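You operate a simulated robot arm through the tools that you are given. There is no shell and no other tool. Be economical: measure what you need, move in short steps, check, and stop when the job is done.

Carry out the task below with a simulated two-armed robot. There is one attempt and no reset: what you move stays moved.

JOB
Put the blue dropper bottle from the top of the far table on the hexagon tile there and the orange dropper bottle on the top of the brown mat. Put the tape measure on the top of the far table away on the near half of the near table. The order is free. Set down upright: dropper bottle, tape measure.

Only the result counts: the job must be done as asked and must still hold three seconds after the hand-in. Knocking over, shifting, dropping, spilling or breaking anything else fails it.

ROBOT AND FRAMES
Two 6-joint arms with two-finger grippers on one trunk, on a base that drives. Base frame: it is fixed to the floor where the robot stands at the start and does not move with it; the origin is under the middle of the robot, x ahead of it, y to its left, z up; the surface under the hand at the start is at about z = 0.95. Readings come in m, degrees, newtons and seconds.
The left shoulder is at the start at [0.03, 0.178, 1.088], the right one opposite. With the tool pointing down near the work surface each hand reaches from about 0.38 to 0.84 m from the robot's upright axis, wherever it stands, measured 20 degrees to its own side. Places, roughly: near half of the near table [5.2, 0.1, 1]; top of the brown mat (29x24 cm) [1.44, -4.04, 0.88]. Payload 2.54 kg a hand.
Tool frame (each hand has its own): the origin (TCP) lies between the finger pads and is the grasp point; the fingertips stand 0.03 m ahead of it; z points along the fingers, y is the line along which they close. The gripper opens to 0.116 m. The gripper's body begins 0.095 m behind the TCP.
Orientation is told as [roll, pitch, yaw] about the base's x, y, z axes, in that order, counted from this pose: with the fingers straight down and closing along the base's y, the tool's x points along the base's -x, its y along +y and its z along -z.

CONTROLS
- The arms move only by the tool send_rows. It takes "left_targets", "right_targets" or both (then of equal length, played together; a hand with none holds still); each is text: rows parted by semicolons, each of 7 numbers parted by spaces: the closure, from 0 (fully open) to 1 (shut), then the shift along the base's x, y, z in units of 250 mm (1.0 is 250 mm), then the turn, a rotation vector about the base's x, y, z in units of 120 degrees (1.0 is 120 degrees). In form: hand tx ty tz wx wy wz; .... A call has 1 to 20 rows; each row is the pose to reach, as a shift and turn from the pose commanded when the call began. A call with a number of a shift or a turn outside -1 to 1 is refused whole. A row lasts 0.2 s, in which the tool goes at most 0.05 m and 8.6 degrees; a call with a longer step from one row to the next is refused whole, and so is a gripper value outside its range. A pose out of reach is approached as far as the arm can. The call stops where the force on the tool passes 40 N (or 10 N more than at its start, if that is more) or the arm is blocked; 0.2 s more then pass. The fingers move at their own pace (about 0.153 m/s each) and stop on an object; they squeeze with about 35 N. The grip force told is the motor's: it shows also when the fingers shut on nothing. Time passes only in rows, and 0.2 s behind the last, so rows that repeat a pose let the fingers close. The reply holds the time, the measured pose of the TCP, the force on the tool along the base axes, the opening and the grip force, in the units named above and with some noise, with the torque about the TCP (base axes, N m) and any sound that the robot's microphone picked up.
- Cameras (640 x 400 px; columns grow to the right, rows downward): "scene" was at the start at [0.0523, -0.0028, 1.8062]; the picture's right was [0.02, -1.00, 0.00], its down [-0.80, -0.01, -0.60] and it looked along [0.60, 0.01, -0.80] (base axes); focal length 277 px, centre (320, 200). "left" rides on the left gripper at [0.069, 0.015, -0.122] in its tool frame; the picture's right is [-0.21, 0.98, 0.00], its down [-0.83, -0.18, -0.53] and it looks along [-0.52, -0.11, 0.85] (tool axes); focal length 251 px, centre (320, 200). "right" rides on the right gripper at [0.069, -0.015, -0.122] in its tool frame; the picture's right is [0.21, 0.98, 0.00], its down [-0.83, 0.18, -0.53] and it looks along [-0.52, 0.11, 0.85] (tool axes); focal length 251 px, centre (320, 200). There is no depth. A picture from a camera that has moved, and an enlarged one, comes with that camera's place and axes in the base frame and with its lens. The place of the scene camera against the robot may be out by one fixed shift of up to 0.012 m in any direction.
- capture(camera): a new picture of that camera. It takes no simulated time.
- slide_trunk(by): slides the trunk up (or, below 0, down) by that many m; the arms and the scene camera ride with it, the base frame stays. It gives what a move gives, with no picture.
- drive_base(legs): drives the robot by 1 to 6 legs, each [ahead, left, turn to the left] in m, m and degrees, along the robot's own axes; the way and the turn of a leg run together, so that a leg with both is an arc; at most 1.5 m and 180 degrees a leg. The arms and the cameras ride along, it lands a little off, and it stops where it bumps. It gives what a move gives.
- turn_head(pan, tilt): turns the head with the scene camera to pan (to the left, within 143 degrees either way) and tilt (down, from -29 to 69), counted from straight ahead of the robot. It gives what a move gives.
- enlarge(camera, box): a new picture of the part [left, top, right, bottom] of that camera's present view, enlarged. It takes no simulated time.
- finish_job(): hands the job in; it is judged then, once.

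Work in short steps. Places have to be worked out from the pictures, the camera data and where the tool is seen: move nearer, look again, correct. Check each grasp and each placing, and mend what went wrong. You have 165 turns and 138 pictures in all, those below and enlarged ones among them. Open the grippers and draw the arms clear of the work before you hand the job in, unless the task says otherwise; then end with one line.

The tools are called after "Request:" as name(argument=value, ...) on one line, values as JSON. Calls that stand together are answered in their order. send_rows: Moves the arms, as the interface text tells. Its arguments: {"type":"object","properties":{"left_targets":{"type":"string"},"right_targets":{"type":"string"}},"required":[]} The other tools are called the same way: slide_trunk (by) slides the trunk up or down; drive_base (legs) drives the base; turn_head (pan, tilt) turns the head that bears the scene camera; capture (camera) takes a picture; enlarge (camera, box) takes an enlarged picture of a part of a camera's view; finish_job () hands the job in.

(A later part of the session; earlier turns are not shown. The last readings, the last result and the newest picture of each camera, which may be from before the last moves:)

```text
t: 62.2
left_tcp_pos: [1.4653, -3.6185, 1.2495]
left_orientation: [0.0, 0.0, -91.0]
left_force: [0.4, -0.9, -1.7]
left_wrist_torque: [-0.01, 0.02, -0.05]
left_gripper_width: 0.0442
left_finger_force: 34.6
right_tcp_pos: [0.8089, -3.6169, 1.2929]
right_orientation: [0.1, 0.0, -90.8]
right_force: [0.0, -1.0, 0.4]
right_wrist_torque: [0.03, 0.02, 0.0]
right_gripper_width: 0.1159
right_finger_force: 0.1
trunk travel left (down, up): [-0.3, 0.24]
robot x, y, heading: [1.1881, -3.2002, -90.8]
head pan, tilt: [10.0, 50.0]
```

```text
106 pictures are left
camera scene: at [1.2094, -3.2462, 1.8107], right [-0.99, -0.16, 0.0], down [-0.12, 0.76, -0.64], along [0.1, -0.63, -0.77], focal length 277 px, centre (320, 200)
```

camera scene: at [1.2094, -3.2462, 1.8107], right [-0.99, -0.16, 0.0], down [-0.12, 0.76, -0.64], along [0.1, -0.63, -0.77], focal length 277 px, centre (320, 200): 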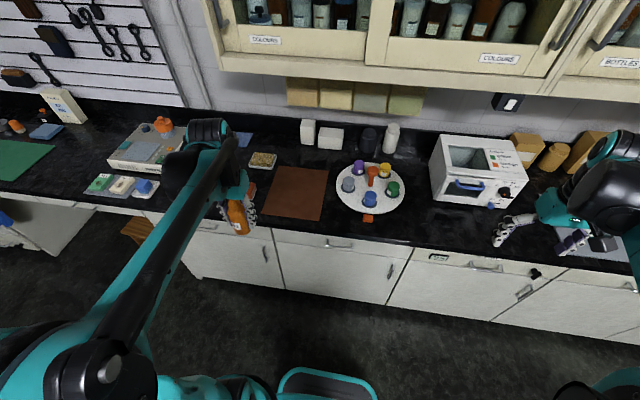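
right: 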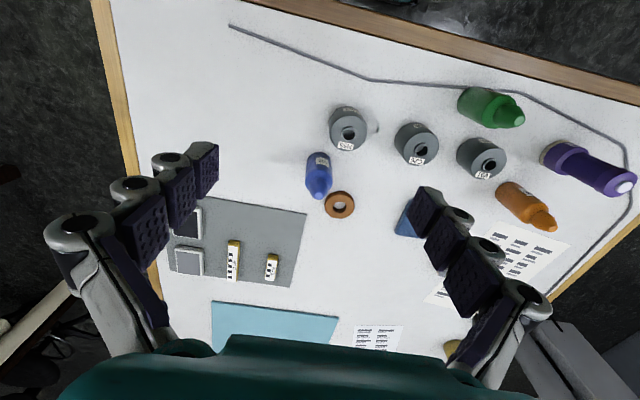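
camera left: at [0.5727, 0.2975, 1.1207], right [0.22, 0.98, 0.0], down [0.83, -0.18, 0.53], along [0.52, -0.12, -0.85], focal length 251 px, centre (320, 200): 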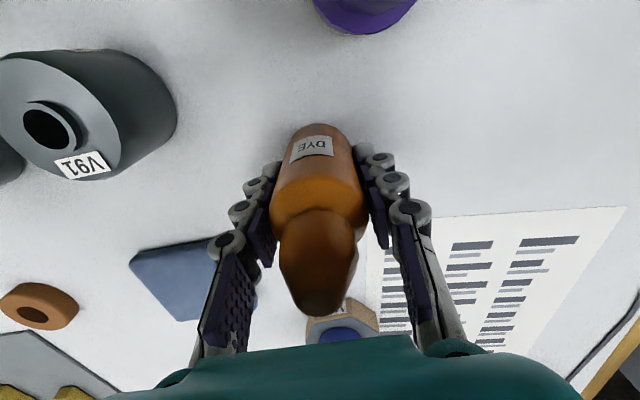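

Mat centre ≈(1.43, -4.04). Drive ahead 0.17 m and lower the trunk by 0.08.

Request:
drive_base(legs=[[0.17, 0, 0]])

Request:
slide_trunk(by=-0.08)

Request:
capture(camera="left")

Request:
capture(camera="scene")

```text
t: 63.7
left_tcp_pos: [1.4626, -3.7859, 1.2492]
left_orientation: [0.0, 0.0, -91.1]
left_force: [0.5, 0.0, -0.7]
left_wrist_torque: [0.09, 0.02, -0.01]
left_gripper_width: 0.0444
left_finger_force: 35.5
right_tcp_pos: [0.8063, -3.7852, 1.2931]
right_orientation: [0.1, 0.0, -91.0]
right_force: [-0.2, 0.2, -0.3]
right_wrist_torque: [0.03, 0.01, 0.0]
right_gripper_width: 0.116
right_finger_force: 0.0
trunk travel left (down, up): [-0.3, 0.24]
robot x, y, heading: [1.1844, -3.3612, -90.9]
head pan, tilt: [10.0, 50.0]
```

```text
t: 64.8
left_tcp_pos: [1.4621, -3.7848, 1.1712]
left_orientation: [0.0, 0.0, -91.1]
left_force: [-0.5, 0.1, -1.1]
left_wrist_torque: [-0.01, 0.01, -0.01]
left_gripper_width: 0.0442
left_finger_force: 34.9
right_tcp_pos: [0.8056, -3.7831, 1.2146]
right_orientation: [0.0, 0.0, -91.0]
right_force: [-0.7, 0.0, 0.3]
right_wrist_torque: [-0.03, 0.03, -0.01]
right_gripper_width: 0.1158
right_finger_force: 0.1
trunk travel left (down, up): [-0.22, 0.32]
robot x, y, heading: [1.183, -3.3629, -91.1]
head pan, tilt: [10.0, 50.0]
```

```text
105 pictures are left
camera left: at [1.4775, -3.7167, 1.2927], right [0.97, -0.23, 0.0], down [-0.2, -0.82, 0.53], along [-0.12, -0.52, -0.85], focal length 251 px, centre (320, 200)
```

left: 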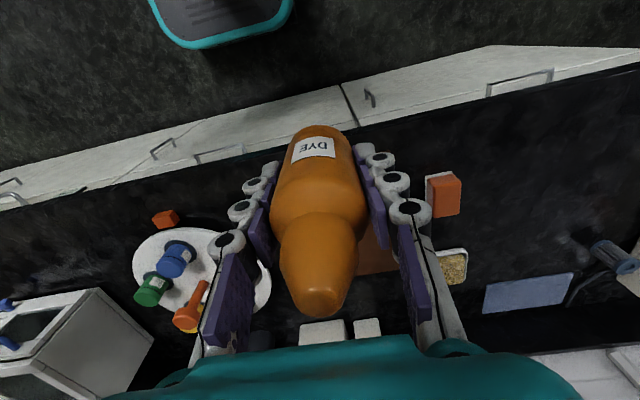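

```text
104 pictures are left
camera scene: at [1.2065, -3.4129, 1.7308], right [-0.99, -0.16, 0.0], down [-0.12, 0.76, -0.64], along [0.1, -0.63, -0.77], focal length 277 px, centre (320, 200)
```

scene: 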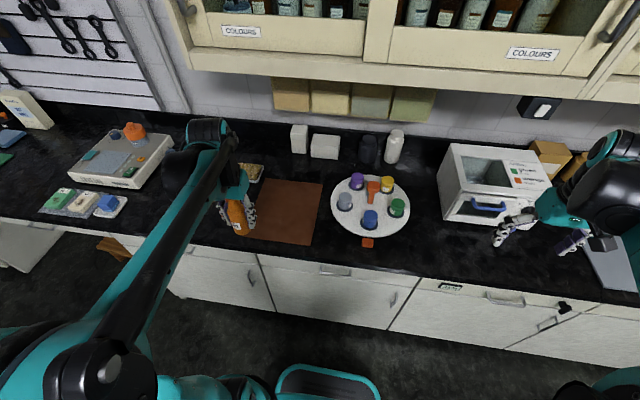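

Target on the mat (1.438, -4.01). Move there at height, then view.

Request:
send_rows(left_targets="1 -0.02 -0.18 -0.05 0 0 0; 1 -0.04 -0.36 -0.15 0 0 0; 1 -0.06 -0.54 -0.25 0 0 0; 1 -0.08 -0.72 -0.33 0 0 0; 1 -0.1 -0.9 -0.4 0 0 0; 1 -0.1 -0.9 -0.5 0 0 0; 1 -0.1 -0.9 -0.6 0 0 0")

Request:
capture(camera="left")

Request:
enlarge(camera="scene", box=[200, 150, 360, 250])

```text
refused: row 2 steps farther than a row can; nothing moved
```

```text
103 pictures are left
camera left: at [1.4775, -3.7167, 1.2927], right [0.97, -0.23, 0.0], down [-0.2, -0.82, 0.53], along [-0.12, -0.52, -0.85], focal length 251 px, centre (320, 200)
```

left: 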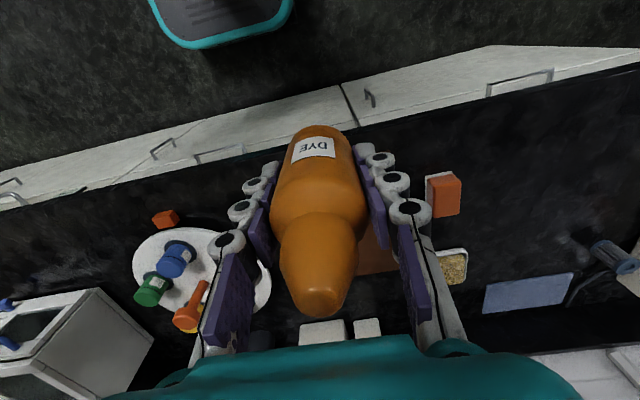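

```text
4.00 times, centred on (280, 200) of scene
camera zoom: at [1.2065, -3.4129, 1.7308], right [-0.99, -0.16, 0.0], down [-0.12, 0.76, -0.64], along [0.1, -0.63, -0.77], focal length 1108 px, centre (480, 200)
```

zoom: 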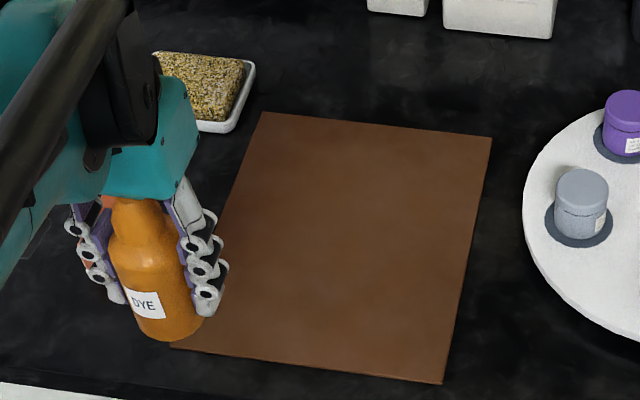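

The call was refused for step size; resend with smaller steps.

Request:
send_rows(left_targets="1 -0.02 -0.15 -0.06 0 0 0; 1 -0.04 -0.3 -0.14 0 0 0; 1 -0.06 -0.45 -0.22 0 0 0; 1 -0.08 -0.6 -0.3 0 0 0; 1 -0.1 -0.75 -0.38 0 0 0; 1 -0.1 -0.9 -0.46 0 0 0; 1 -0.1 -0.9 -0.6 0 0 0; 1 -0.1 -0.9 -0.75 0 0 0")

Request:
capture(camera="left")

Request:
enlarge(camera="scene", box=[200, 150, 360, 250])

```text
t: 66.7
left_tcp_pos: [1.4366, -4.0108, 0.9818]
left_orientation: [0.0, 0.1, -91.0]
left_force: [-0.4, 0.8, -0.3]
left_wrist_torque: [0.0, 0.04, -0.03]
left_gripper_width: 0.0447
left_finger_force: 35.2
right_tcp_pos: [0.8055, -3.7845, 1.2135]
right_orientation: [0.0, 0.2, -91.0]
right_force: [-0.2, 0.0, -1.0]
right_wrist_torque: [0.04, 0.06, -0.02]
right_gripper_width: 0.1158
right_finger_force: 0.1
trunk travel left (down, up): [-0.22, 0.32]
robot x, y, heading: [1.1828, -3.3613, -91.1]
head pan, tilt: [10.0, 50.0]
```

```text
101 pictures are left
camera left: at [1.4519, -3.9423, 1.1051], right [0.97, -0.23, 0.0], down [-0.2, -0.82, 0.53], along [-0.12, -0.52, -0.85], focal length 251 px, centre (320, 200)
```

left: 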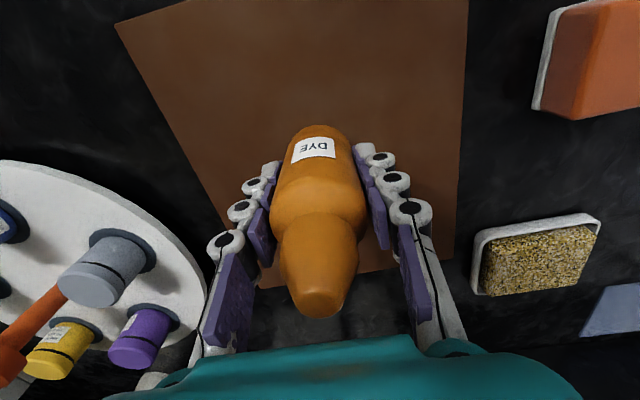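

```text
4.00 times, centred on (280, 200) of scene
camera zoom: at [1.2069, -3.4152, 1.7306], right [-0.99, -0.16, 0.0], down [-0.12, 0.76, -0.64], along [0.1, -0.63, -0.77], focal length 1108 px, centre (480, 200)
```

zoom: 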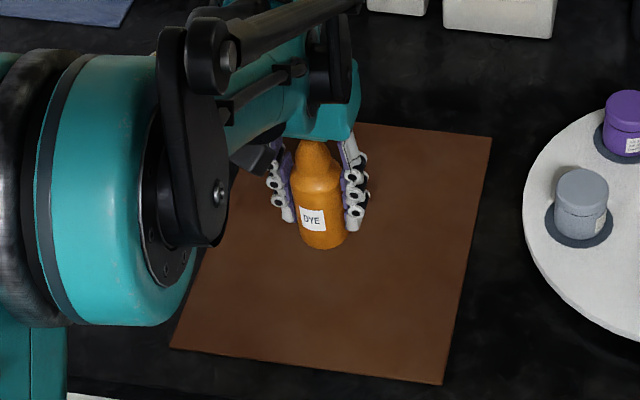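

Above the mat centre, bottle base ≈0.934. Lower in steps to contact (~TCP 0.928).

Request:
send_rows(left_targets="1 0 0 -0.1 0 0 0; 1 0 0 -0.16 0 0 0; 1 0 0 -0.19 0 0 0; 1 0 0 -0.2 0 0 0")

```text
t: 67.7
left_tcp_pos: [1.438, -4.01, 0.9322]
left_orientation: [0.0, 0.0, -91.0]
left_force: [0.1, 0.7, -1.0]
left_wrist_torque: [0.0, 0.02, -0.02]
left_gripper_width: 0.0444
left_finger_force: 34.5
right_tcp_pos: [0.8048, -3.7834, 1.2125]
right_orientation: [0.0, 0.0, -91.1]
right_force: [-1.0, -0.6, 0.4]
right_wrist_torque: [-0.01, 0.0, 0.0]
right_gripper_width: 0.1162
right_finger_force: 0.1
trunk travel left (down, up): [-0.22, 0.32]
robot x, y, heading: [1.1845, -3.3668, -91.0]
head pan, tilt: [10.0, 50.0]
```

No contact yet; creep further.

Request:
send_rows(left_targets="1 0 0 -0.008 0 0 0; 1 0 0 -0.016 0 0 0; 1 0 0 -0.022 0 0 0")

```text
t: 68.5
left_tcp_pos: [1.4365, -4.009, 0.9275]
left_orientation: [0.0, -0.1, -91.0]
left_force: [2.2, -5.6, 29.2]
left_wrist_torque: [-0.13, -0.07, 0.1]
left_gripper_width: 0.0445
left_finger_force: 34.9
right_tcp_pos: [0.8048, -3.7813, 1.2137]
right_orientation: [0.0, -0.1, -91.0]
right_force: [0.6, 0.2, 0.2]
right_wrist_torque: [0.01, 0.01, 0.0]
right_gripper_width: 0.1158
right_finger_force: 0.1
trunk travel left (down, up): [-0.22, 0.32]
robot x, y, heading: [1.1871, -3.364, -91.0]
head pan, tilt: [10.0, 50.0]
```

Contact (29 N). Ease up slightly, open, retreat upward.

Request:
send_rows(left_targets="1 0 0 0.008 0 0 0; 1 0 0 0.01 0 0 0; 0.5 0 0 0.01 0 0 0; 0.3 0 0 0.01 0 0 0; 0.3 0 0 0.01 0 0 0; 0.3 0 0 0.15 0 0 0; 0.3 0 0 0.3 0 0 0; 0.3 0 0 0.45 0 0 0; 0.3 0 0 0.6 0 0 0; 0.3 0 0 0.75 0 0 0")

Request:
send_rows(left_targets="0.3 0 0.18 0 0 0 0; 0.3 0 0.36 0.03 0 0 0; 0.3 0 0.54 0.06 0 0 0; 0.3 0 0.72 0.1 0 0 0; 0.3 0 0.9 0.14 0 0 0")

Request:
enlarge(camera="scene", box=[200, 150, 360, 250])

```text
t: 70.7
left_tcp_pos: [1.4375, -4.0092, 1.1135]
left_orientation: [0.0, 0.1, -90.9]
left_force: [0.5, -0.1, 0.5]
left_wrist_torque: [0.0, 0.01, 0.01]
left_gripper_width: 0.0812
left_finger_force: 0.0
right_tcp_pos: [0.8047, -3.7833, 1.2143]
right_orientation: [0.0, 0.0, -91.0]
right_force: [-0.8, 1.1, -0.3]
right_wrist_torque: [-0.01, -0.01, 0.0]
right_gripper_width: 0.116
right_finger_force: 0.0
trunk travel left (down, up): [-0.22, 0.32]
robot x, y, heading: [1.1826, -3.3641, -90.8]
head pan, tilt: [10.0, 50.0]
```

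```text
t: 71.8
left_tcp_pos: [1.435, -3.7829, 1.1473]
left_orientation: [0.0, -0.2, -91.0]
left_force: [0.3, -0.3, -0.1]
left_wrist_torque: [-0.03, -0.03, -0.01]
left_gripper_width: 0.0813
left_finger_force: 0.1
right_tcp_pos: [0.8064, -3.7816, 1.2132]
right_orientation: [0.0, -0.1, -91.0]
right_force: [-0.2, -0.6, -0.4]
right_wrist_torque: [-0.03, 0.0, 0.01]
right_gripper_width: 0.116
right_finger_force: 0.1
trunk travel left (down, up): [-0.22, 0.32]
robot x, y, heading: [1.1815, -3.3644, -90.9]
head pan, tilt: [10.0, 50.0]
```

```text
4.00 times, centred on (280, 200) of scene
camera zoom: at [1.2063, -3.4104, 1.7308], right [-0.99, -0.16, 0.0], down [-0.12, 0.76, -0.64], along [0.1, -0.64, -0.77], focal length 1108 px, centre (480, 200)
```

zoom: 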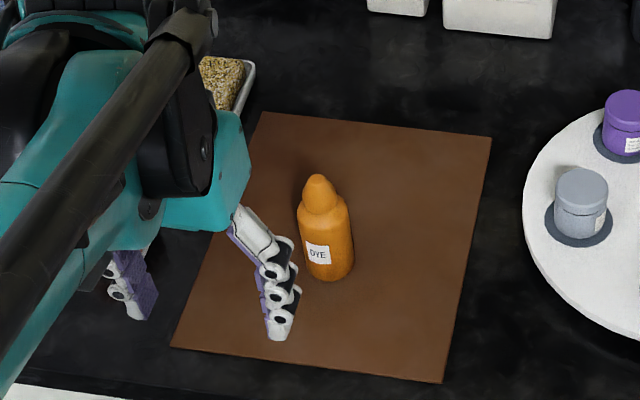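

Orange stands on the mat. Raise the trunk, back out and strafe right out of this aisle.

Request:
slide_trunk(by=0.08)

Request:
drive_base(legs=[[-0.1, 0, 0], [0, -1.4, 0], [-1.4, 0, 0]])

```text
t: 73.0
left_tcp_pos: [1.4347, -3.7855, 1.2267]
left_orientation: [0.1, 0.1, -91.0]
left_force: [0.7, -0.3, 0.4]
left_wrist_torque: [0.01, 0.01, -0.02]
left_gripper_width: 0.0815
left_finger_force: 0.1
right_tcp_pos: [0.8038, -3.7836, 1.2937]
right_orientation: [0.0, 0.1, -90.9]
right_force: [0.3, 0.1, 0.1]
right_wrist_torque: [-0.02, 0.04, 0.01]
right_gripper_width: 0.1161
right_finger_force: 0.2
trunk travel left (down, up): [-0.3, 0.24]
robot x, y, heading: [1.1847, -3.3646, -91.1]
head pan, tilt: [10.0, 50.0]
```

```text
t: 87.4
left_tcp_pos: [0.0339, -2.2544, 1.2265]
left_orientation: [0.0, -0.1, -89.0]
left_force: [0.0, 0.0, 0.1]
left_wrist_torque: [-0.01, 0.0, -0.04]
left_gripper_width: 0.0809
left_finger_force: 0.0
right_tcp_pos: [-0.5961, -2.2736, 1.2938]
right_orientation: [0.0, 0.0, -89.0]
right_force: [0.1, -0.3, 0.0]
right_wrist_torque: [-0.04, -0.02, -0.01]
right_gripper_width: 0.1159
right_finger_force: 0.0
trunk travel left (down, up): [-0.3, 0.24]
robot x, y, heading: [-0.2303, -1.841, -89.1]
head pan, tilt: [10.0, 50.0]
```

At (-0.23, -1.84). Continue backing to y≈1.05, then strafe left along the table's left side.

Request:
drive_base(legs=[[-1.45, 0, 0], [-1.5, 0, 0]])

Request:
turn_head(pan=60, tilt=45)

Request:
capture(camera="scene")

```text
t: 101.6
left_tcp_pos: [0.0119, 0.6896, 1.2275]
left_orientation: [-0.1, 0.0, -89.5]
left_force: [-0.8, 0.6, -0.1]
left_wrist_torque: [0.0, -0.02, 0.0]
left_gripper_width: 0.081
left_finger_force: 0.0
right_tcp_pos: [-0.616, 0.6776, 1.2943]
right_orientation: [0.1, 0.0, -89.6]
right_force: [0.5, -0.1, 0.4]
right_wrist_torque: [-0.01, 0.03, -0.01]
right_gripper_width: 0.1161
right_finger_force: 0.1
trunk travel left (down, up): [-0.3, 0.24]
robot x, y, heading: [-0.2458, 1.107, -89.6]
head pan, tilt: [10.0, 50.0]
```

```text
t: 102.8
left_tcp_pos: [0.0135, 0.6905, 1.227]
left_orientation: [0.0, -0.1, -89.6]
left_force: [0.6, -0.1, -0.5]
left_wrist_torque: [-0.01, -0.01, 0.02]
left_gripper_width: 0.0811
left_finger_force: 0.0
right_tcp_pos: [-0.6167, 0.6772, 1.2932]
right_orientation: [0.0, 0.0, -89.6]
right_force: [0.0, 0.6, 0.7]
right_wrist_torque: [0.0, -0.04, 0.0]
right_gripper_width: 0.1159
right_finger_force: 0.0
trunk travel left (down, up): [-0.3, 0.24]
robot x, y, heading: [-0.2469, 1.1085, -89.4]
head pan, tilt: [60.0, 45.0]
```

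```text
98 pictures are left
camera scene: at [-0.1676, 1.0925, 1.8176], right [-0.49, -0.87, 0.0], down [-0.61, 0.35, -0.71], along [0.61, -0.35, -0.71], focal length 277 px, centre (320, 200)
```

scene: 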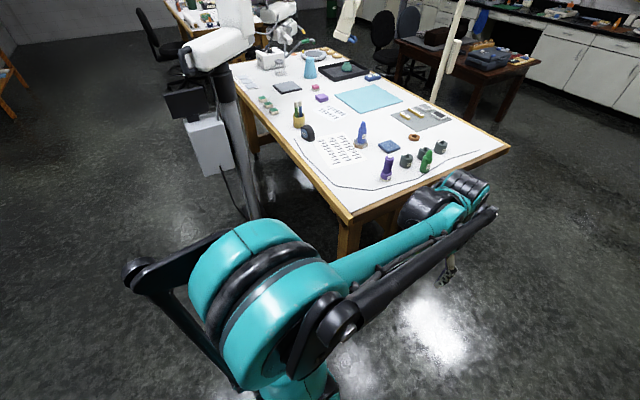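

The white robot's pole stands by the table near (1.2, 0.8), so I'll approach the corner diagonally with the right hand. First strafe left 0.45 and look again.

Request:
drive_base(legs=[[0, 0.45, 0], [0, 0, 45]])

Request:
turn_head(pan=30, tilt=45)

Request:
capture(camera="scene")

```text
t: 107.5
left_tcp_pos: [0.6715, 0.9989, 1.2274]
left_orientation: [0.0, 0.0, -44.6]
left_force: [-0.1, 0.1, -0.4]
left_wrist_torque: [0.02, 0.02, 0.01]
left_gripper_width: 0.081
left_finger_force: 0.1
right_tcp_pos: [0.2368, 0.5457, 1.2929]
right_orientation: [-0.1, 0.0, -44.6]
right_force: [-0.7, 0.8, -0.3]
right_wrist_torque: [-0.01, 0.0, 0.0]
right_gripper_width: 0.1161
right_finger_force: 0.2
trunk travel left (down, up): [-0.3, 0.24]
robot x, y, heading: [0.196, 1.1103, -44.6]
head pan, tilt: [60.0, 45.0]
```

```text
t: 108.5
left_tcp_pos: [0.6719, 0.9993, 1.2272]
left_orientation: [-0.1, 0.0, -44.6]
left_force: [0.8, 0.4, -0.3]
left_wrist_torque: [-0.02, 0.03, -0.01]
left_gripper_width: 0.0811
left_finger_force: 0.0
right_tcp_pos: [0.2367, 0.5442, 1.2924]
right_orientation: [0.0, 0.1, -44.6]
right_force: [-0.4, 0.5, 0.2]
right_wrist_torque: [-0.03, -0.05, 0.02]
right_gripper_width: 0.1159
right_finger_force: 0.1
trunk travel left (down, up): [-0.3, 0.24]
robot x, y, heading: [0.1918, 1.1107, -44.5]
head pan, tilt: [30.0, 45.0]
```

```text
97 pictures are left
camera scene: at [0.2599, 1.1069, 1.8176], right [-0.25, -0.97, 0.0], down [-0.68, 0.18, -0.71], along [0.68, -0.18, -0.71], focal length 277 px, centre (320, 200)
```

scene: 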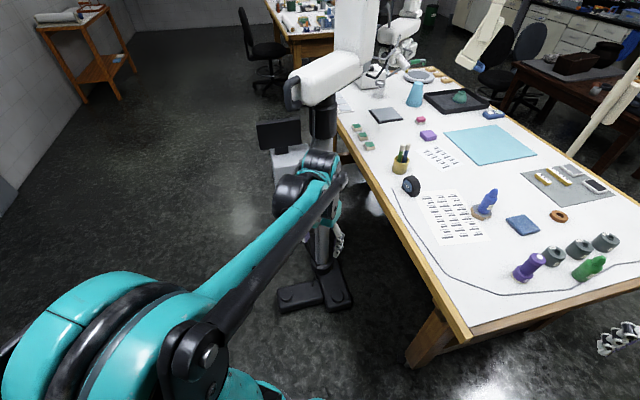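

The white robot's foot occupies x>1.0; I'll stand at about (0.45, 0.97) heading -25°. Tuck the left hand first, then drive.

Request:
send_rows(left_targets="0.3 -0.1 0.1 0.06 0 0 0; 0.3 -0.2 0.2 0.12 0 0 0; 0.3 -0.3 0.3 0.2 0 0 0")

Request:
drive_base(legs=[[0, 0, 19.5], [0.28, -0.02, 0]])

Request:
turn_head(pan=0, tilt=50)

Request:
capture(camera="scene")

```text
t: 109.3
left_tcp_pos: [0.5965, 1.0774, 1.2759]
left_orientation: [0.0, -0.1, -44.7]
left_force: [-1.0, 0.5, 0.8]
left_wrist_torque: [-0.03, -0.05, 0.0]
left_gripper_width: 0.0812
left_finger_force: 0.0
right_tcp_pos: [0.2346, 0.5465, 1.2937]
right_orientation: [0.0, -0.2, -44.6]
right_force: [-0.1, 0.5, 0.2]
right_wrist_torque: [-0.06, -0.04, -0.01]
right_gripper_width: 0.1159
right_finger_force: 0.0
trunk travel left (down, up): [-0.3, 0.24]
robot x, y, heading: [0.1957, 1.1117, -44.5]
head pan, tilt: [30.0, 45.0]
```

```text
t: 112.3
left_tcp_pos: [0.8319, 1.075, 1.2764]
left_orientation: [0.0, 0.0, -25.1]
left_force: [-0.1, 0.7, 0.2]
left_wrist_torque: [0.0, 0.0, 0.02]
left_gripper_width: 0.0812
left_finger_force: 0.1
right_tcp_pos: [0.6696, 0.4524, 1.2936]
right_orientation: [0.0, 0.0, -25.0]
right_force: [0.2, -0.9, -0.6]
right_wrist_torque: [0.02, 0.08, 0.01]
right_gripper_width: 0.1163
right_finger_force: 0.0
trunk travel left (down, up): [-0.3, 0.24]
robot x, y, heading: [0.4419, 0.976, -25.1]
head pan, tilt: [30.0, 45.0]
```

```text
t: 113.2
left_tcp_pos: [0.8314, 1.0739, 1.2762]
left_orientation: [0.0, 0.0, -25.0]
left_force: [-0.3, -0.1, 0.0]
left_wrist_torque: [0.03, -0.03, 0.01]
left_gripper_width: 0.0815
left_finger_force: 0.1
right_tcp_pos: [0.6686, 0.4547, 1.2935]
right_orientation: [0.0, 0.0, -25.1]
right_force: [-0.1, 0.0, 0.4]
right_wrist_torque: [-0.03, -0.01, -0.02]
right_gripper_width: 0.1159
right_finger_force: 0.0
trunk travel left (down, up): [-0.3, 0.24]
robot x, y, heading: [0.4406, 0.9735, -25.2]
head pan, tilt: [0.0, 50.0]
```

```text
96 pictures are left
camera scene: at [0.491, 0.9483, 1.8107], right [-0.42, -0.91, 0.0], down [-0.69, 0.32, -0.64], along [0.58, -0.27, -0.77], focal length 277 px, centre (320, 200)
```

scene: 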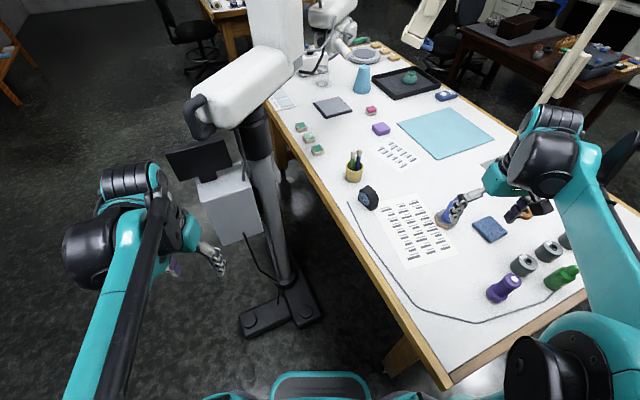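

Tape measure well in reach. Move the right hand toward it and look with its camera.

Request:
send_rows(right_targets="0 0.18 0.02 -0.05 0 0 0; 0 0.36 0.03 -0.1 0 0 0; 0 0.54 0.04 -0.15 0 0 0; 0 0.72 0.05 -0.2 0 0 0; 0 0.9 0.06 -0.25 0 0 0; 0 1 0.06 -0.3 0 0 0")

Request:
capture(camera="right")

Request:
enlarge(camera="scene", box=[310, 140, 470, 240])

```text
t: 114.6
left_tcp_pos: [0.8333, 1.075, 1.276]
left_orientation: [0.0, 0.0, -25.1]
left_force: [0.0, -0.1, 0.4]
left_wrist_torque: [0.03, -0.02, -0.01]
left_gripper_width: 0.0809
left_finger_force: 0.1
right_tcp_pos: [0.9193, 0.4672, 1.2163]
right_orientation: [0.0, 0.1, -25.1]
right_force: [-0.2, -0.1, -0.6]
right_wrist_torque: [0.02, 0.01, -0.02]
right_gripper_width: 0.1158
right_finger_force: 0.1
trunk travel left (down, up): [-0.3, 0.24]
robot x, y, heading: [0.438, 0.9709, -25.2]
head pan, tilt: [0.0, 50.0]
```

```text
95 pictures are left
camera right: at [0.8514, 0.4834, 1.339], right [0.22, 0.98, 0.0], down [0.83, -0.19, 0.53], along [0.52, -0.12, -0.85], focal length 251 px, centre (320, 200)
```

right: 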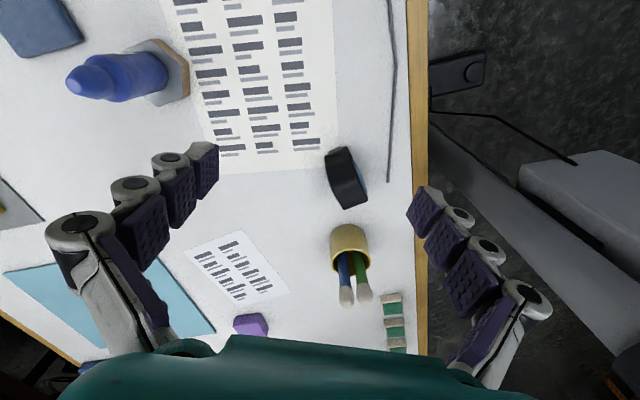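

```text
4.00 times, centred on (390, 190) of scene
camera zoom: at [0.4921, 0.9476, 1.8106], right [-0.42, -0.91, 0.0], down [-0.69, 0.32, -0.64], along [0.58, -0.27, -0.77], focal length 1108 px, centre (40, 240)
```

zoom: 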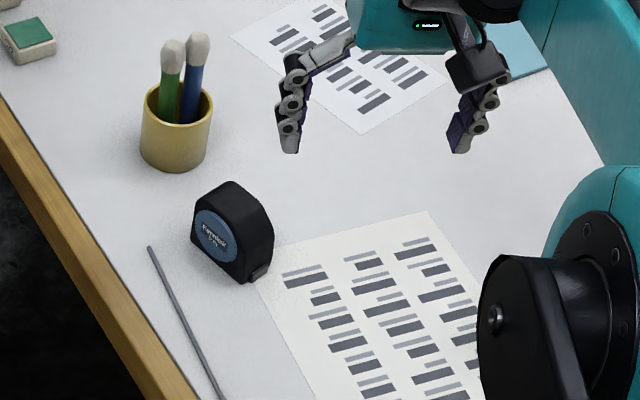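

Tape stands on edge, centre ≈(1.046, 0.480), thin axis (~0.033 m) rotated ≈+17° from y. Turn the hand +42° while moving above it.

Request:
send_rows(right_targets="0 0.08 0.01 -0.02 0 0 0.06; 0 0.16 0.01 -0.04 0 0 0.12; 0 0.24 0.02 -0.06 0 0 0.18; 0 0.32 0.02 -0.08 0 0 0.24; 0 0.4 0.03 -0.1 0 0 0.3; 0 0.46 0.04 -0.1 0 0 0.35")

Request:
capture(camera="right")

Request:
enlarge(camera="scene", box=[310, 140, 470, 240])

```text
t: 116.0
left_tcp_pos: [0.8325, 1.0734, 1.2751]
left_orientation: [0.1, 0.1, -25.1]
left_force: [-0.1, 0.6, 0.2]
left_wrist_torque: [-0.01, 0.07, -0.01]
left_gripper_width: 0.0811
left_finger_force: 0.0
right_tcp_pos: [1.0357, 0.4785, 1.1932]
right_orientation: [0.0, 0.0, 17.1]
right_force: [0.1, 0.1, 0.1]
right_wrist_torque: [-0.02, 0.02, 0.03]
right_gripper_width: 0.1163
right_finger_force: 0.0
trunk travel left (down, up): [-0.3, 0.24]
robot x, y, heading: [0.44, 0.9716, -24.8]
head pan, tilt: [0.0, 50.0]
```

```text
93 pictures are left
camera right: at [0.9741, 0.4441, 1.3155], right [-0.49, 0.87, 0.0], down [0.74, 0.42, 0.53], along [0.46, 0.26, -0.85], focal length 251 px, centre (320, 200)
```

right: 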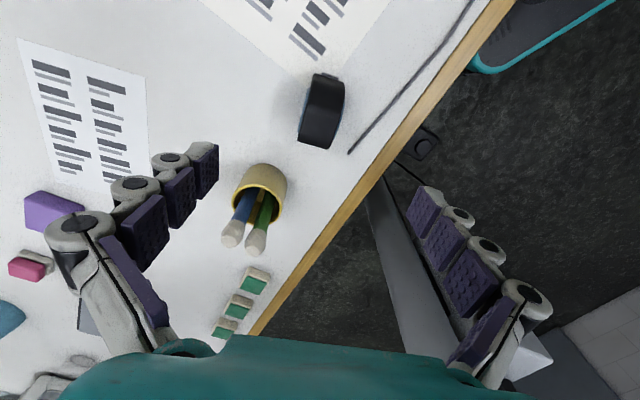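

```text
4.00 times, centred on (390, 190) of scene
camera zoom: at [0.492, 0.948, 1.8106], right [-0.42, -0.91, 0.0], down [-0.69, 0.32, -0.64], along [0.58, -0.27, -0.77], focal length 1108 px, centre (40, 240)
```

zoom: 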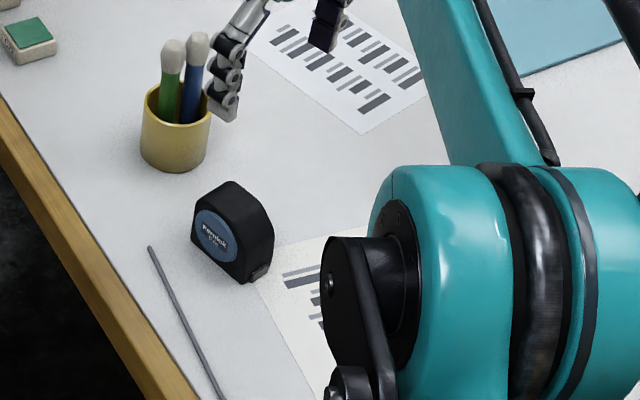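

Aligned over the tape. Partially close the fingers and descend to 1.07 to check.

Request:
send_rows(right_targets="0.2 0 0 -0.16 0 0 0; 0.2 0 0 -0.32 0 0 0; 0.2 0 0 -0.48 0 0 0; 0.2 0 0 -0.48 0 0 0")

Request:
capture(camera="right")

Request:
enlarge(camera="scene", box=[310, 140, 470, 240])

```text
t: 117.0
left_tcp_pos: [0.8321, 1.075, 1.2756]
left_orientation: [0.0, 0.0, -25.1]
left_force: [-0.1, 0.3, -0.9]
left_wrist_torque: [-0.03, 0.0, 0.0]
left_gripper_width: 0.0812
left_finger_force: 0.1
right_tcp_pos: [1.0347, 0.4786, 1.0736]
right_orientation: [-0.1, 0.0, 16.9]
right_force: [-0.9, 0.1, -0.9]
right_wrist_torque: [0.01, 0.0, -0.01]
right_gripper_width: 0.0928
right_finger_force: 0.1
trunk travel left (down, up): [-0.3, 0.24]
robot x, y, heading: [0.4401, 0.9709, -25.1]
head pan, tilt: [0.0, 50.0]
```

```text
91 pictures are left
camera right: at [0.9733, 0.4451, 1.1962], right [-0.49, 0.87, 0.0], down [0.74, 0.41, 0.53], along [0.47, 0.26, -0.85], focal length 251 px, centre (320, 200)
```

right: 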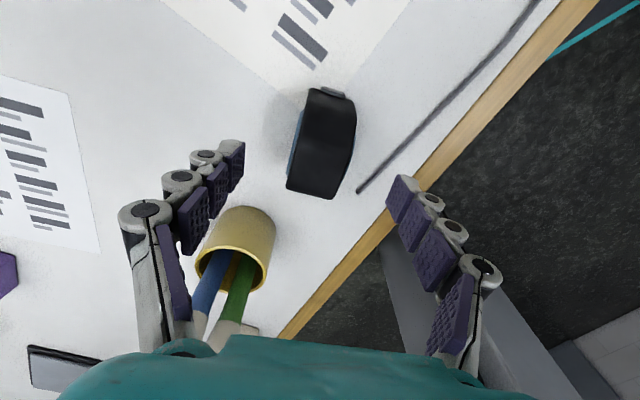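

```text
4.00 times, centred on (390, 190) of scene
camera zoom: at [0.4906, 0.9485, 1.8107], right [-0.42, -0.91, 0.0], down [-0.69, 0.32, -0.64], along [0.58, -0.27, -0.77], focal length 1108 px, centre (40, 240)
```

zoom: 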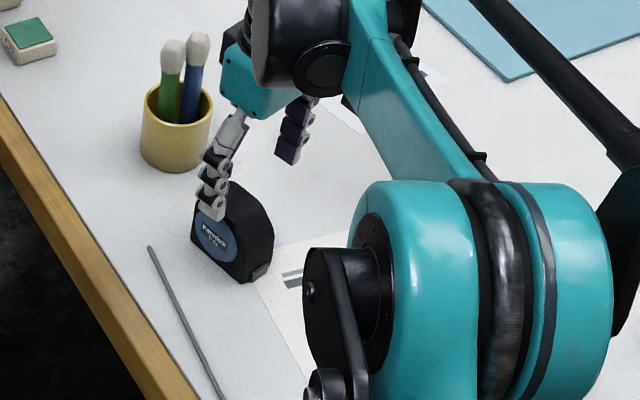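

Good alignment; pencils are ~0.11 m ahead of the palm, clear. Descend to 0.99 and close.

Request:
send_rows(right_targets="0.2 0 0 -0.12 0 0 0; 0.2 0 0 -0.24 0 0 0; 0.2 0 0 -0.33 0 0 0; 0.2 0 0 -0.33 0 0 0; 0.6 0 0 -0.33 0 0 0; 1 0 0 -0.33 0 0 0; 1 0 0 -0.33 0 0 0; 1 0 0 -0.33 0 0 0")

Request:
capture(camera="right")

```text
t: 118.8
left_tcp_pos: [0.8323, 1.0755, 1.2758]
left_orientation: [-0.1, 0.1, -25.1]
left_force: [0.1, -0.2, 0.0]
left_wrist_torque: [0.02, 0.04, 0.01]
left_gripper_width: 0.0813
left_finger_force: 0.1
right_tcp_pos: [1.0341, 0.4798, 0.9907]
right_orientation: [-0.1, -0.1, 16.9]
right_force: [0.1, 1.5, 1.4]
right_wrist_torque: [0.04, 0.03, -0.1]
right_gripper_width: 0.0418
right_finger_force: 35.1
trunk travel left (down, up): [-0.3, 0.24]
robot x, y, heading: [0.4373, 0.9703, -25.4]
head pan, tilt: [0.0, 50.0]
```

```text
89 pictures are left
camera right: at [0.973, 0.445, 1.113], right [-0.49, 0.87, 0.0], down [0.74, 0.41, 0.53], along [0.47, 0.26, -0.85], focal length 251 px, centre (320, 200)
```

right: 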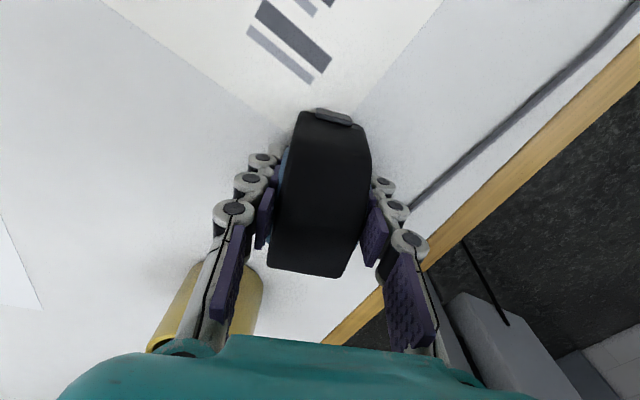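

Tape gripped. Lift straight up, then retract to the earlier tucked spot, turning back.

Request:
send_rows(right_targets="1 0 0 0.15 0 0 0; 1 0 0 0.33 0 0 0; 1 0 0 0.5 0 0 0; 1 0 0 0.67 0 0 0; 1 0 0 0.84 0 0 0; 1 0 0 1 0 0 0; 1 -0.17 0 1 0 0 -0.06; 1 -0.34 0 1 0 0 -0.12; 1 -0.51 0 1 0 0 -0.18; 1 -0.68 0 1 0 0 -0.24; 1 -0.85 0 1 0 0 -0.3; 1 -1 0 1 0 0 -0.35")

Request:
send_rows(right_targets="1 -0.15 -0.03 0.05 0 0 0; 1 -0.3 -0.06 0.1 0 0 0; 1 -0.45 -0.1 0.15 0 0 0")

Request:
capture(camera="right")

Request:
capture(camera="scene")

```text
t: 121.4
left_tcp_pos: [0.8304, 1.0749, 1.2763]
left_orientation: [0.0, 0.0, -24.9]
left_force: [0.1, -0.4, -0.7]
left_wrist_torque: [-0.01, -0.01, 0.01]
left_gripper_width: 0.081
left_finger_force: 0.1
right_tcp_pos: [0.782, 0.4795, 1.2427]
right_orientation: [0.1, -0.1, -25.2]
right_force: [-0.9, -0.5, -2.4]
right_wrist_torque: [-0.02, -0.03, 0.03]
right_gripper_width: 0.0414
right_finger_force: 35.0
trunk travel left (down, up): [-0.3, 0.24]
robot x, y, heading: [0.4411, 0.9747, -25.2]
head pan, tilt: [0.0, 50.0]
```

```text
t: 122.2
left_tcp_pos: [0.8302, 1.0739, 1.2767]
left_orientation: [0.1, -0.1, -25.0]
left_force: [0.1, 0.6, 0.2]
left_wrist_torque: [0.01, -0.01, -0.02]
left_gripper_width: 0.0813
left_finger_force: 0.0
right_tcp_pos: [0.6706, 0.4524, 1.2804]
right_orientation: [0.0, 0.1, -25.0]
right_force: [-0.6, -0.6, -2.4]
right_wrist_torque: [0.04, 0.0, 0.01]
right_gripper_width: 0.041
right_finger_force: 35.2
trunk travel left (down, up): [-0.3, 0.24]
robot x, y, heading: [0.4388, 0.9705, -24.8]
head pan, tilt: [0.0, 50.0]
```

```text
88 pictures are left
camera right: at [0.6024, 0.4686, 1.4025], right [0.22, 0.98, 0.0], down [0.82, -0.18, 0.53], along [0.52, -0.12, -0.85], focal length 251 px, centre (320, 200)
```

right: 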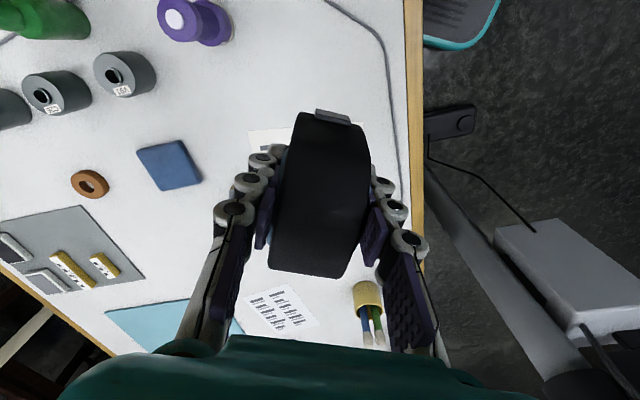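

```text
87 pictures are left
camera scene: at [0.4892, 0.948, 1.8107], right [-0.42, -0.91, 0.0], down [-0.69, 0.32, -0.64], along [0.58, -0.27, -0.77], focal length 277 px, centre (320, 200)
```

scene: 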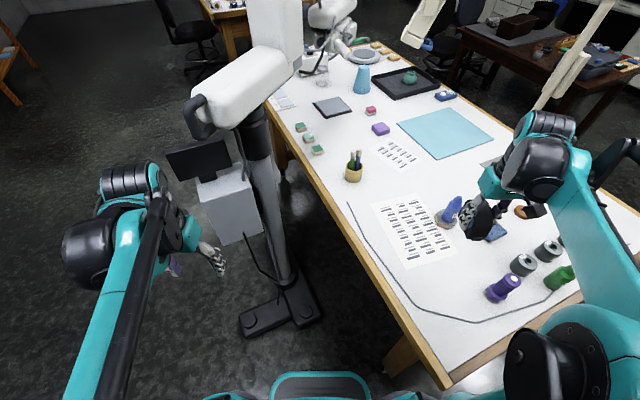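

Tape held firmly. Back away from the table, straighten, shift to the left aisle and drive forward past the white robot.

Request:
drive_base(legs=[[-0.3, 0, 0], [0, 0, 25], [0, 1.1, 0], [1.2, 0, 0]])

Request:
turn_head(pan=-15, tilt=25)

Request:
capture(camera="scene")

```text
t: 136.6
left_tcp_pos: [1.7137, 2.4619, 1.2766]
left_orientation: [0.0, -0.1, -0.1]
left_force: [-0.5, 0.1, 0.3]
left_wrist_torque: [-0.03, -0.03, 0.0]
left_gripper_width: 0.0814
left_finger_force: 0.0
right_tcp_pos: [1.8312, 1.8314, 1.2799]
right_orientation: [0.0, 0.0, -0.2]
right_force: [1.0, 0.3, -2.3]
right_wrist_torque: [-0.01, 0.02, 0.0]
right_gripper_width: 0.0411
right_finger_force: 34.6
trunk travel left (down, up): [-0.3, 0.24]
robot x, y, heading: [1.3998, 2.2048, -0.2]
head pan, tilt: [0.0, 50.0]
```

```text
t: 137.5
left_tcp_pos: [1.7141, 2.462, 1.2762]
left_orientation: [0.0, 0.0, -0.1]
left_force: [-0.1, -0.5, -1.1]
left_wrist_torque: [-0.03, 0.0, 0.0]
left_gripper_width: 0.0813
left_finger_force: 0.1
right_tcp_pos: [1.8315, 1.8315, 1.2805]
right_orientation: [0.0, 0.0, -0.1]
right_force: [0.3, 0.3, -2.6]
right_wrist_torque: [0.0, 0.02, -0.02]
right_gripper_width: 0.0409
right_finger_force: 34.9
trunk travel left (down, up): [-0.3, 0.24]
robot x, y, heading: [1.4032, 2.2015, -0.0]
head pan, tilt: [-15.0, 25.0]
```

```text
86 pictures are left
camera scene: at [1.4682, 2.1763, 1.8481], right [-0.26, -0.97, 0.0], down [-0.41, 0.11, -0.91], along [0.87, -0.24, -0.42], focal length 277 px, centre (320, 200)
```

scene: 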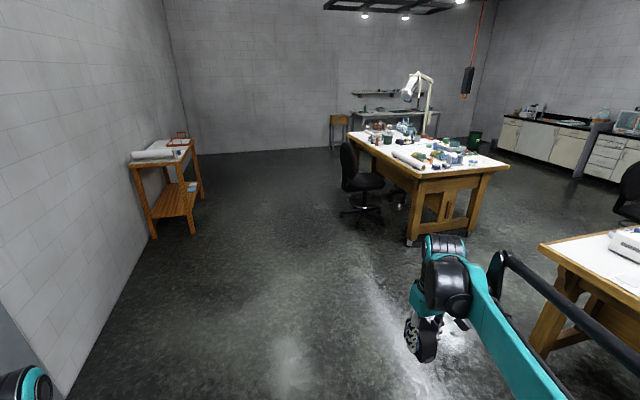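

The near table spans x≈3.6–5.85, y≈-0.5–0.6 with a chair at (4.75, 0.75). Drive on along the left aisle and look at its far half.

Request:
drive_base(legs=[[1.4, 0, 0], [1.4, 0, 0], [1.0, 0, 0]])

Request:
turn_head(pan=-80, tilt=30)

Request:
capture(camera="scene")

```text
t: 155.8
left_tcp_pos: [5.5053, 2.5066, 1.2755]
left_orientation: [0.0, 0.0, 0.9]
left_force: [0.4, 0.9, 0.1]
left_wrist_torque: [0.0, 0.04, 0.02]
left_gripper_width: 0.0813
left_finger_force: 0.0
right_tcp_pos: [5.6332, 1.878, 1.2796]
right_orientation: [-0.1, 0.1, 0.9]
right_force: [-1.0, 0.1, -3.2]
right_wrist_torque: [-0.01, 0.0, 0.01]
right_gripper_width: 0.0411
right_finger_force: 35.1
trunk travel left (down, up): [-0.3, 0.24]
robot x, y, heading: [5.1981, 2.2457, 0.8]
head pan, tilt: [-15.0, 25.0]
```

```text
t: 157.2
left_tcp_pos: [5.505, 2.5057, 1.2757]
left_orientation: [0.0, 0.1, 0.8]
left_force: [0.8, -0.6, -0.3]
left_wrist_torque: [0.0, 0.0, -0.01]
left_gripper_width: 0.0811
left_finger_force: 0.1
right_tcp_pos: [5.6315, 1.8778, 1.2805]
right_orientation: [0.0, 0.0, 0.9]
right_force: [0.4, 0.4, -1.9]
right_wrist_torque: [0.02, -0.01, 0.01]
right_gripper_width: 0.0408
right_finger_force: 34.8
trunk travel left (down, up): [-0.3, 0.24]
robot x, y, heading: [5.1974, 2.2421, 0.9]
head pan, tilt: [-80.0, 30.0]
```

```text
85 pictures are left
camera scene: at [5.1921, 2.1494, 1.8402], right [-0.98, -0.19, 0.0], down [-0.09, 0.49, -0.87], along [0.16, -0.85, -0.5], focal length 277 px, centre (320, 200)
```

scene: 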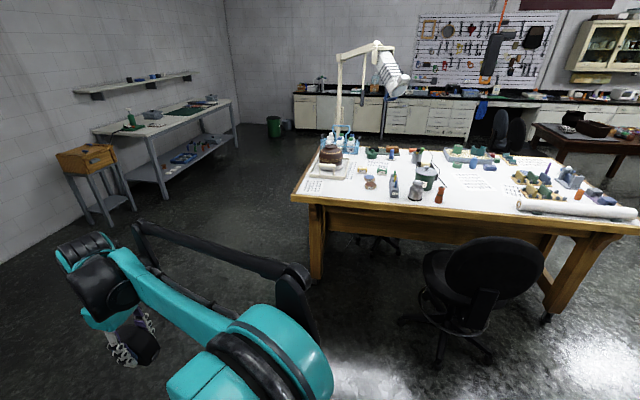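

Zoom on this end of the near table to find a free spot.

Request:
enlarge(camera="scene", box=[280, 120, 480, 245])

```text
3.20 times, centred on (380, 182) of scene
camera zoom: at [5.1921, 2.1494, 1.8402], right [-0.98, -0.19, 0.0], down [-0.09, 0.49, -0.87], along [0.16, -0.85, -0.5], focal length 886 px, centre (128, 256)
```

zoom: 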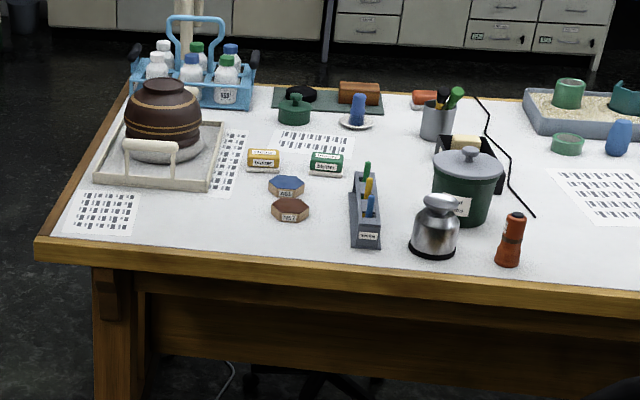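

Free spot around (5.26, 0.45), in front of the hexagons. Turn to face the table (−y), shift to x≈5.42 and approach.

Request:
drive_base(legs=[[0, 0, -91], [0, 0.22, 0], [1.1, 0, 0]])

Request:
turn_head(pan=0, tilt=50)

Request:
capture(camera="scene")

```text
t: 168.2
left_tcp_pos: [5.6302, 0.7848, 1.2768]
left_orientation: [-0.1, 0.0, -91.7]
left_force: [0.4, 0.7, 0.3]
left_wrist_torque: [0.01, -0.02, 0.05]
left_gripper_width: 0.0812
left_finger_force: 0.0
right_tcp_pos: [4.9974, 0.6845, 1.2804]
right_orientation: [0.0, 0.0, -91.7]
right_force: [0.1, 0.1, -2.8]
right_wrist_torque: [0.02, 0.0, -0.01]
right_gripper_width: 0.0408
right_finger_force: 35.2
trunk travel left (down, up): [-0.3, 0.24]
robot x, y, heading: [5.3795, 1.1081, -91.6]
head pan, tilt: [-80.0, 30.0]
```

```text
t: 169.7
left_tcp_pos: [5.63, 0.7856, 1.2759]
left_orientation: [0.0, 0.0, -91.7]
left_force: [0.6, -0.7, 0.3]
left_wrist_torque: [0.02, -0.01, -0.02]
left_gripper_width: 0.0813
left_finger_force: 0.1
right_tcp_pos: [4.9952, 0.685, 1.2818]
right_orientation: [0.0, 0.0, -91.7]
right_force: [0.7, 0.0, -2.1]
right_wrist_torque: [0.04, 0.02, 0.05]
right_gripper_width: 0.0411
right_finger_force: 35.4
trunk travel left (down, up): [-0.3, 0.24]
robot x, y, heading: [5.3815, 1.1085, -91.7]
head pan, tilt: [0.0, 50.0]
```

```text
83 pictures are left
camera scene: at [5.3881, 1.0528, 1.8107], right [-1.0, 0.03, 0.0], down [0.02, 0.77, -0.64], along [-0.02, -0.64, -0.77], focal length 277 px, centre (320, 200)
```

scene: 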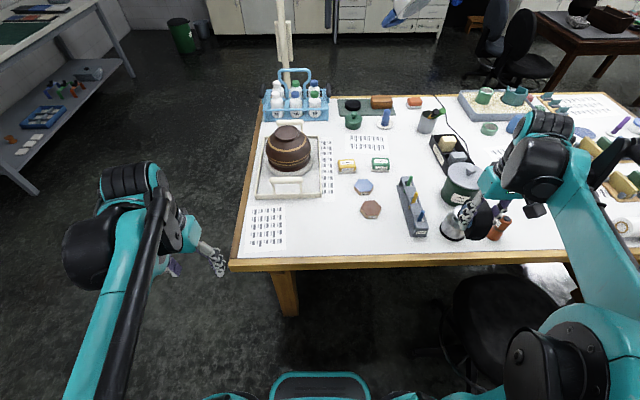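

Target (5.29, 0.45) is bare tabletop. Move the right hand sideways beyond the edge, then in over the spot.

Request:
send_rows(right_targets="1 0.18 0 0 0 0 0; 1 0.36 0 0 0 0 0; 1 0.54 0 0 0 0 0; 1 0.72 0 0 0 0 0; 1 0.9 0 0 0 0 0; 1 1 -0.1 0 0 0 0; 1 1 -0.28 -0.05 0 0 0; 1 1 -0.45 -0.1 0 0 0; 1 1 -0.6 -0.2 0 0 0; 1 1 -0.75 -0.3 0 0 0; 1 1 -0.88 -0.4 0 0 0")

Request:
capture(camera="right")

Request:
enlarge(camera="scene", box=[240, 150, 460, 288])

```text
t: 172.1
left_tcp_pos: [5.63, 0.7829, 1.2764]
left_orientation: [-0.1, 0.2, -91.8]
left_force: [0.7, 0.1, 0.3]
left_wrist_torque: [0.06, 0.01, -0.01]
left_gripper_width: 0.0814
left_finger_force: 0.1
right_tcp_pos: [5.2472, 0.4609, 1.1788]
right_orientation: [0.0, 0.1, -91.7]
right_force: [0.0, -0.2, -2.2]
right_wrist_torque: [0.0, 0.01, 0.0]
right_gripper_width: 0.0411
right_finger_force: 35.0
trunk travel left (down, up): [-0.3, 0.24]
robot x, y, heading: [5.3805, 1.1051, -91.7]
head pan, tilt: [0.0, 50.0]
```

```text
82 pictures are left
camera right: at [5.2347, 0.5316, 1.3011], right [0.98, 0.18, 0.0], down [0.16, -0.83, 0.53], along [0.1, -0.52, -0.85], focal length 251 px, centre (320, 200)
```

right: 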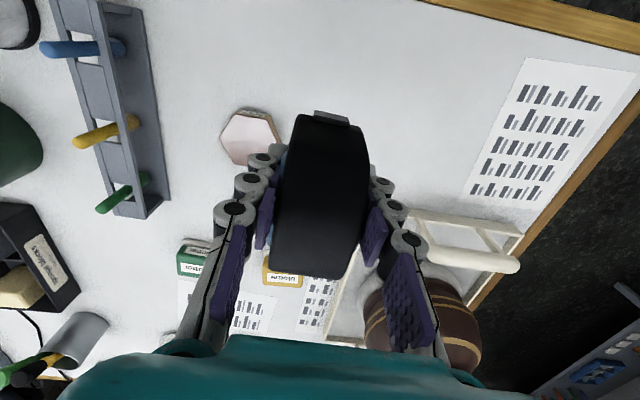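

```text
2.90 times, centred on (350, 219) of scene
camera zoom: at [5.3884, 1.0503, 1.8106], right [-1.0, 0.03, 0.0], down [0.02, 0.77, -0.64], along [-0.02, -0.64, -0.77], focal length 803 px, centre (233, 145)
```

zoom: 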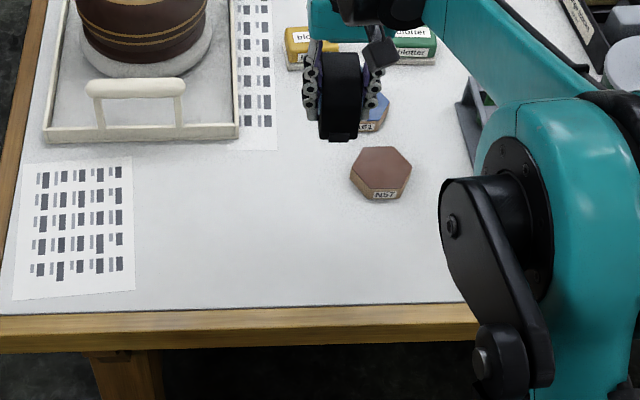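

Shift +0.045 in x and lower to z≈1.03 for a check.

Request:
send_rows(right_targets="1 0.1 -0.02 0 0 0 0; 1 0.18 -0.02 -0.1 0 0 0; 1 0.18 -0.02 -0.25 0 0 0; 1 0.18 -0.02 -0.4 0 0 0; 1 0.18 -0.02 -0.5 0 0 0; 1 0.18 -0.02 -0.56 0 0 0; 1 0.18 -0.02 -0.6 0 0 0")

Request:
capture(camera="right")

Request:
enlarge(camera="scene", box=[240, 150, 460, 288])

```text
t: 173.7
left_tcp_pos: [5.6306, 0.7848, 1.2766]
left_orientation: [0.1, 0.0, -91.7]
left_force: [-0.6, 0.1, -0.3]
left_wrist_torque: [-0.01, 0.02, -0.03]
left_gripper_width: 0.0811
left_finger_force: 0.1
right_tcp_pos: [5.2924, 0.4589, 1.029]
right_orientation: [0.0, 0.0, -91.7]
right_force: [0.4, -0.3, -1.7]
right_wrist_torque: [0.03, 0.02, -0.01]
right_gripper_width: 0.0411
right_finger_force: 35.3
trunk travel left (down, up): [-0.3, 0.24]
robot x, y, heading: [5.3866, 1.0987, -91.9]
head pan, tilt: [0.0, 50.0]
```

```text
80 pictures are left
camera right: at [5.2788, 0.5291, 1.1514], right [0.98, 0.19, 0.0], down [0.16, -0.83, 0.53], along [0.1, -0.52, -0.85], focal length 251 px, centre (320, 200)
```

right: 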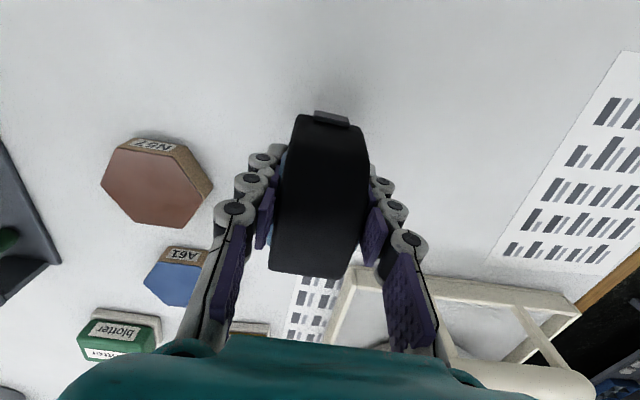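

```text
2.90 times, centred on (350, 219) of scene
camera zoom: at [5.3883, 1.0525, 1.8107], right [-1.0, 0.03, 0.0], down [0.02, 0.77, -0.64], along [-0.02, -0.64, -0.77], focal length 803 px, centre (233, 145)
```

zoom: 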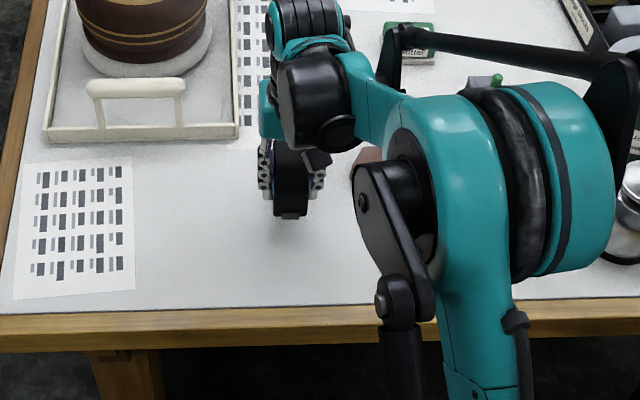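

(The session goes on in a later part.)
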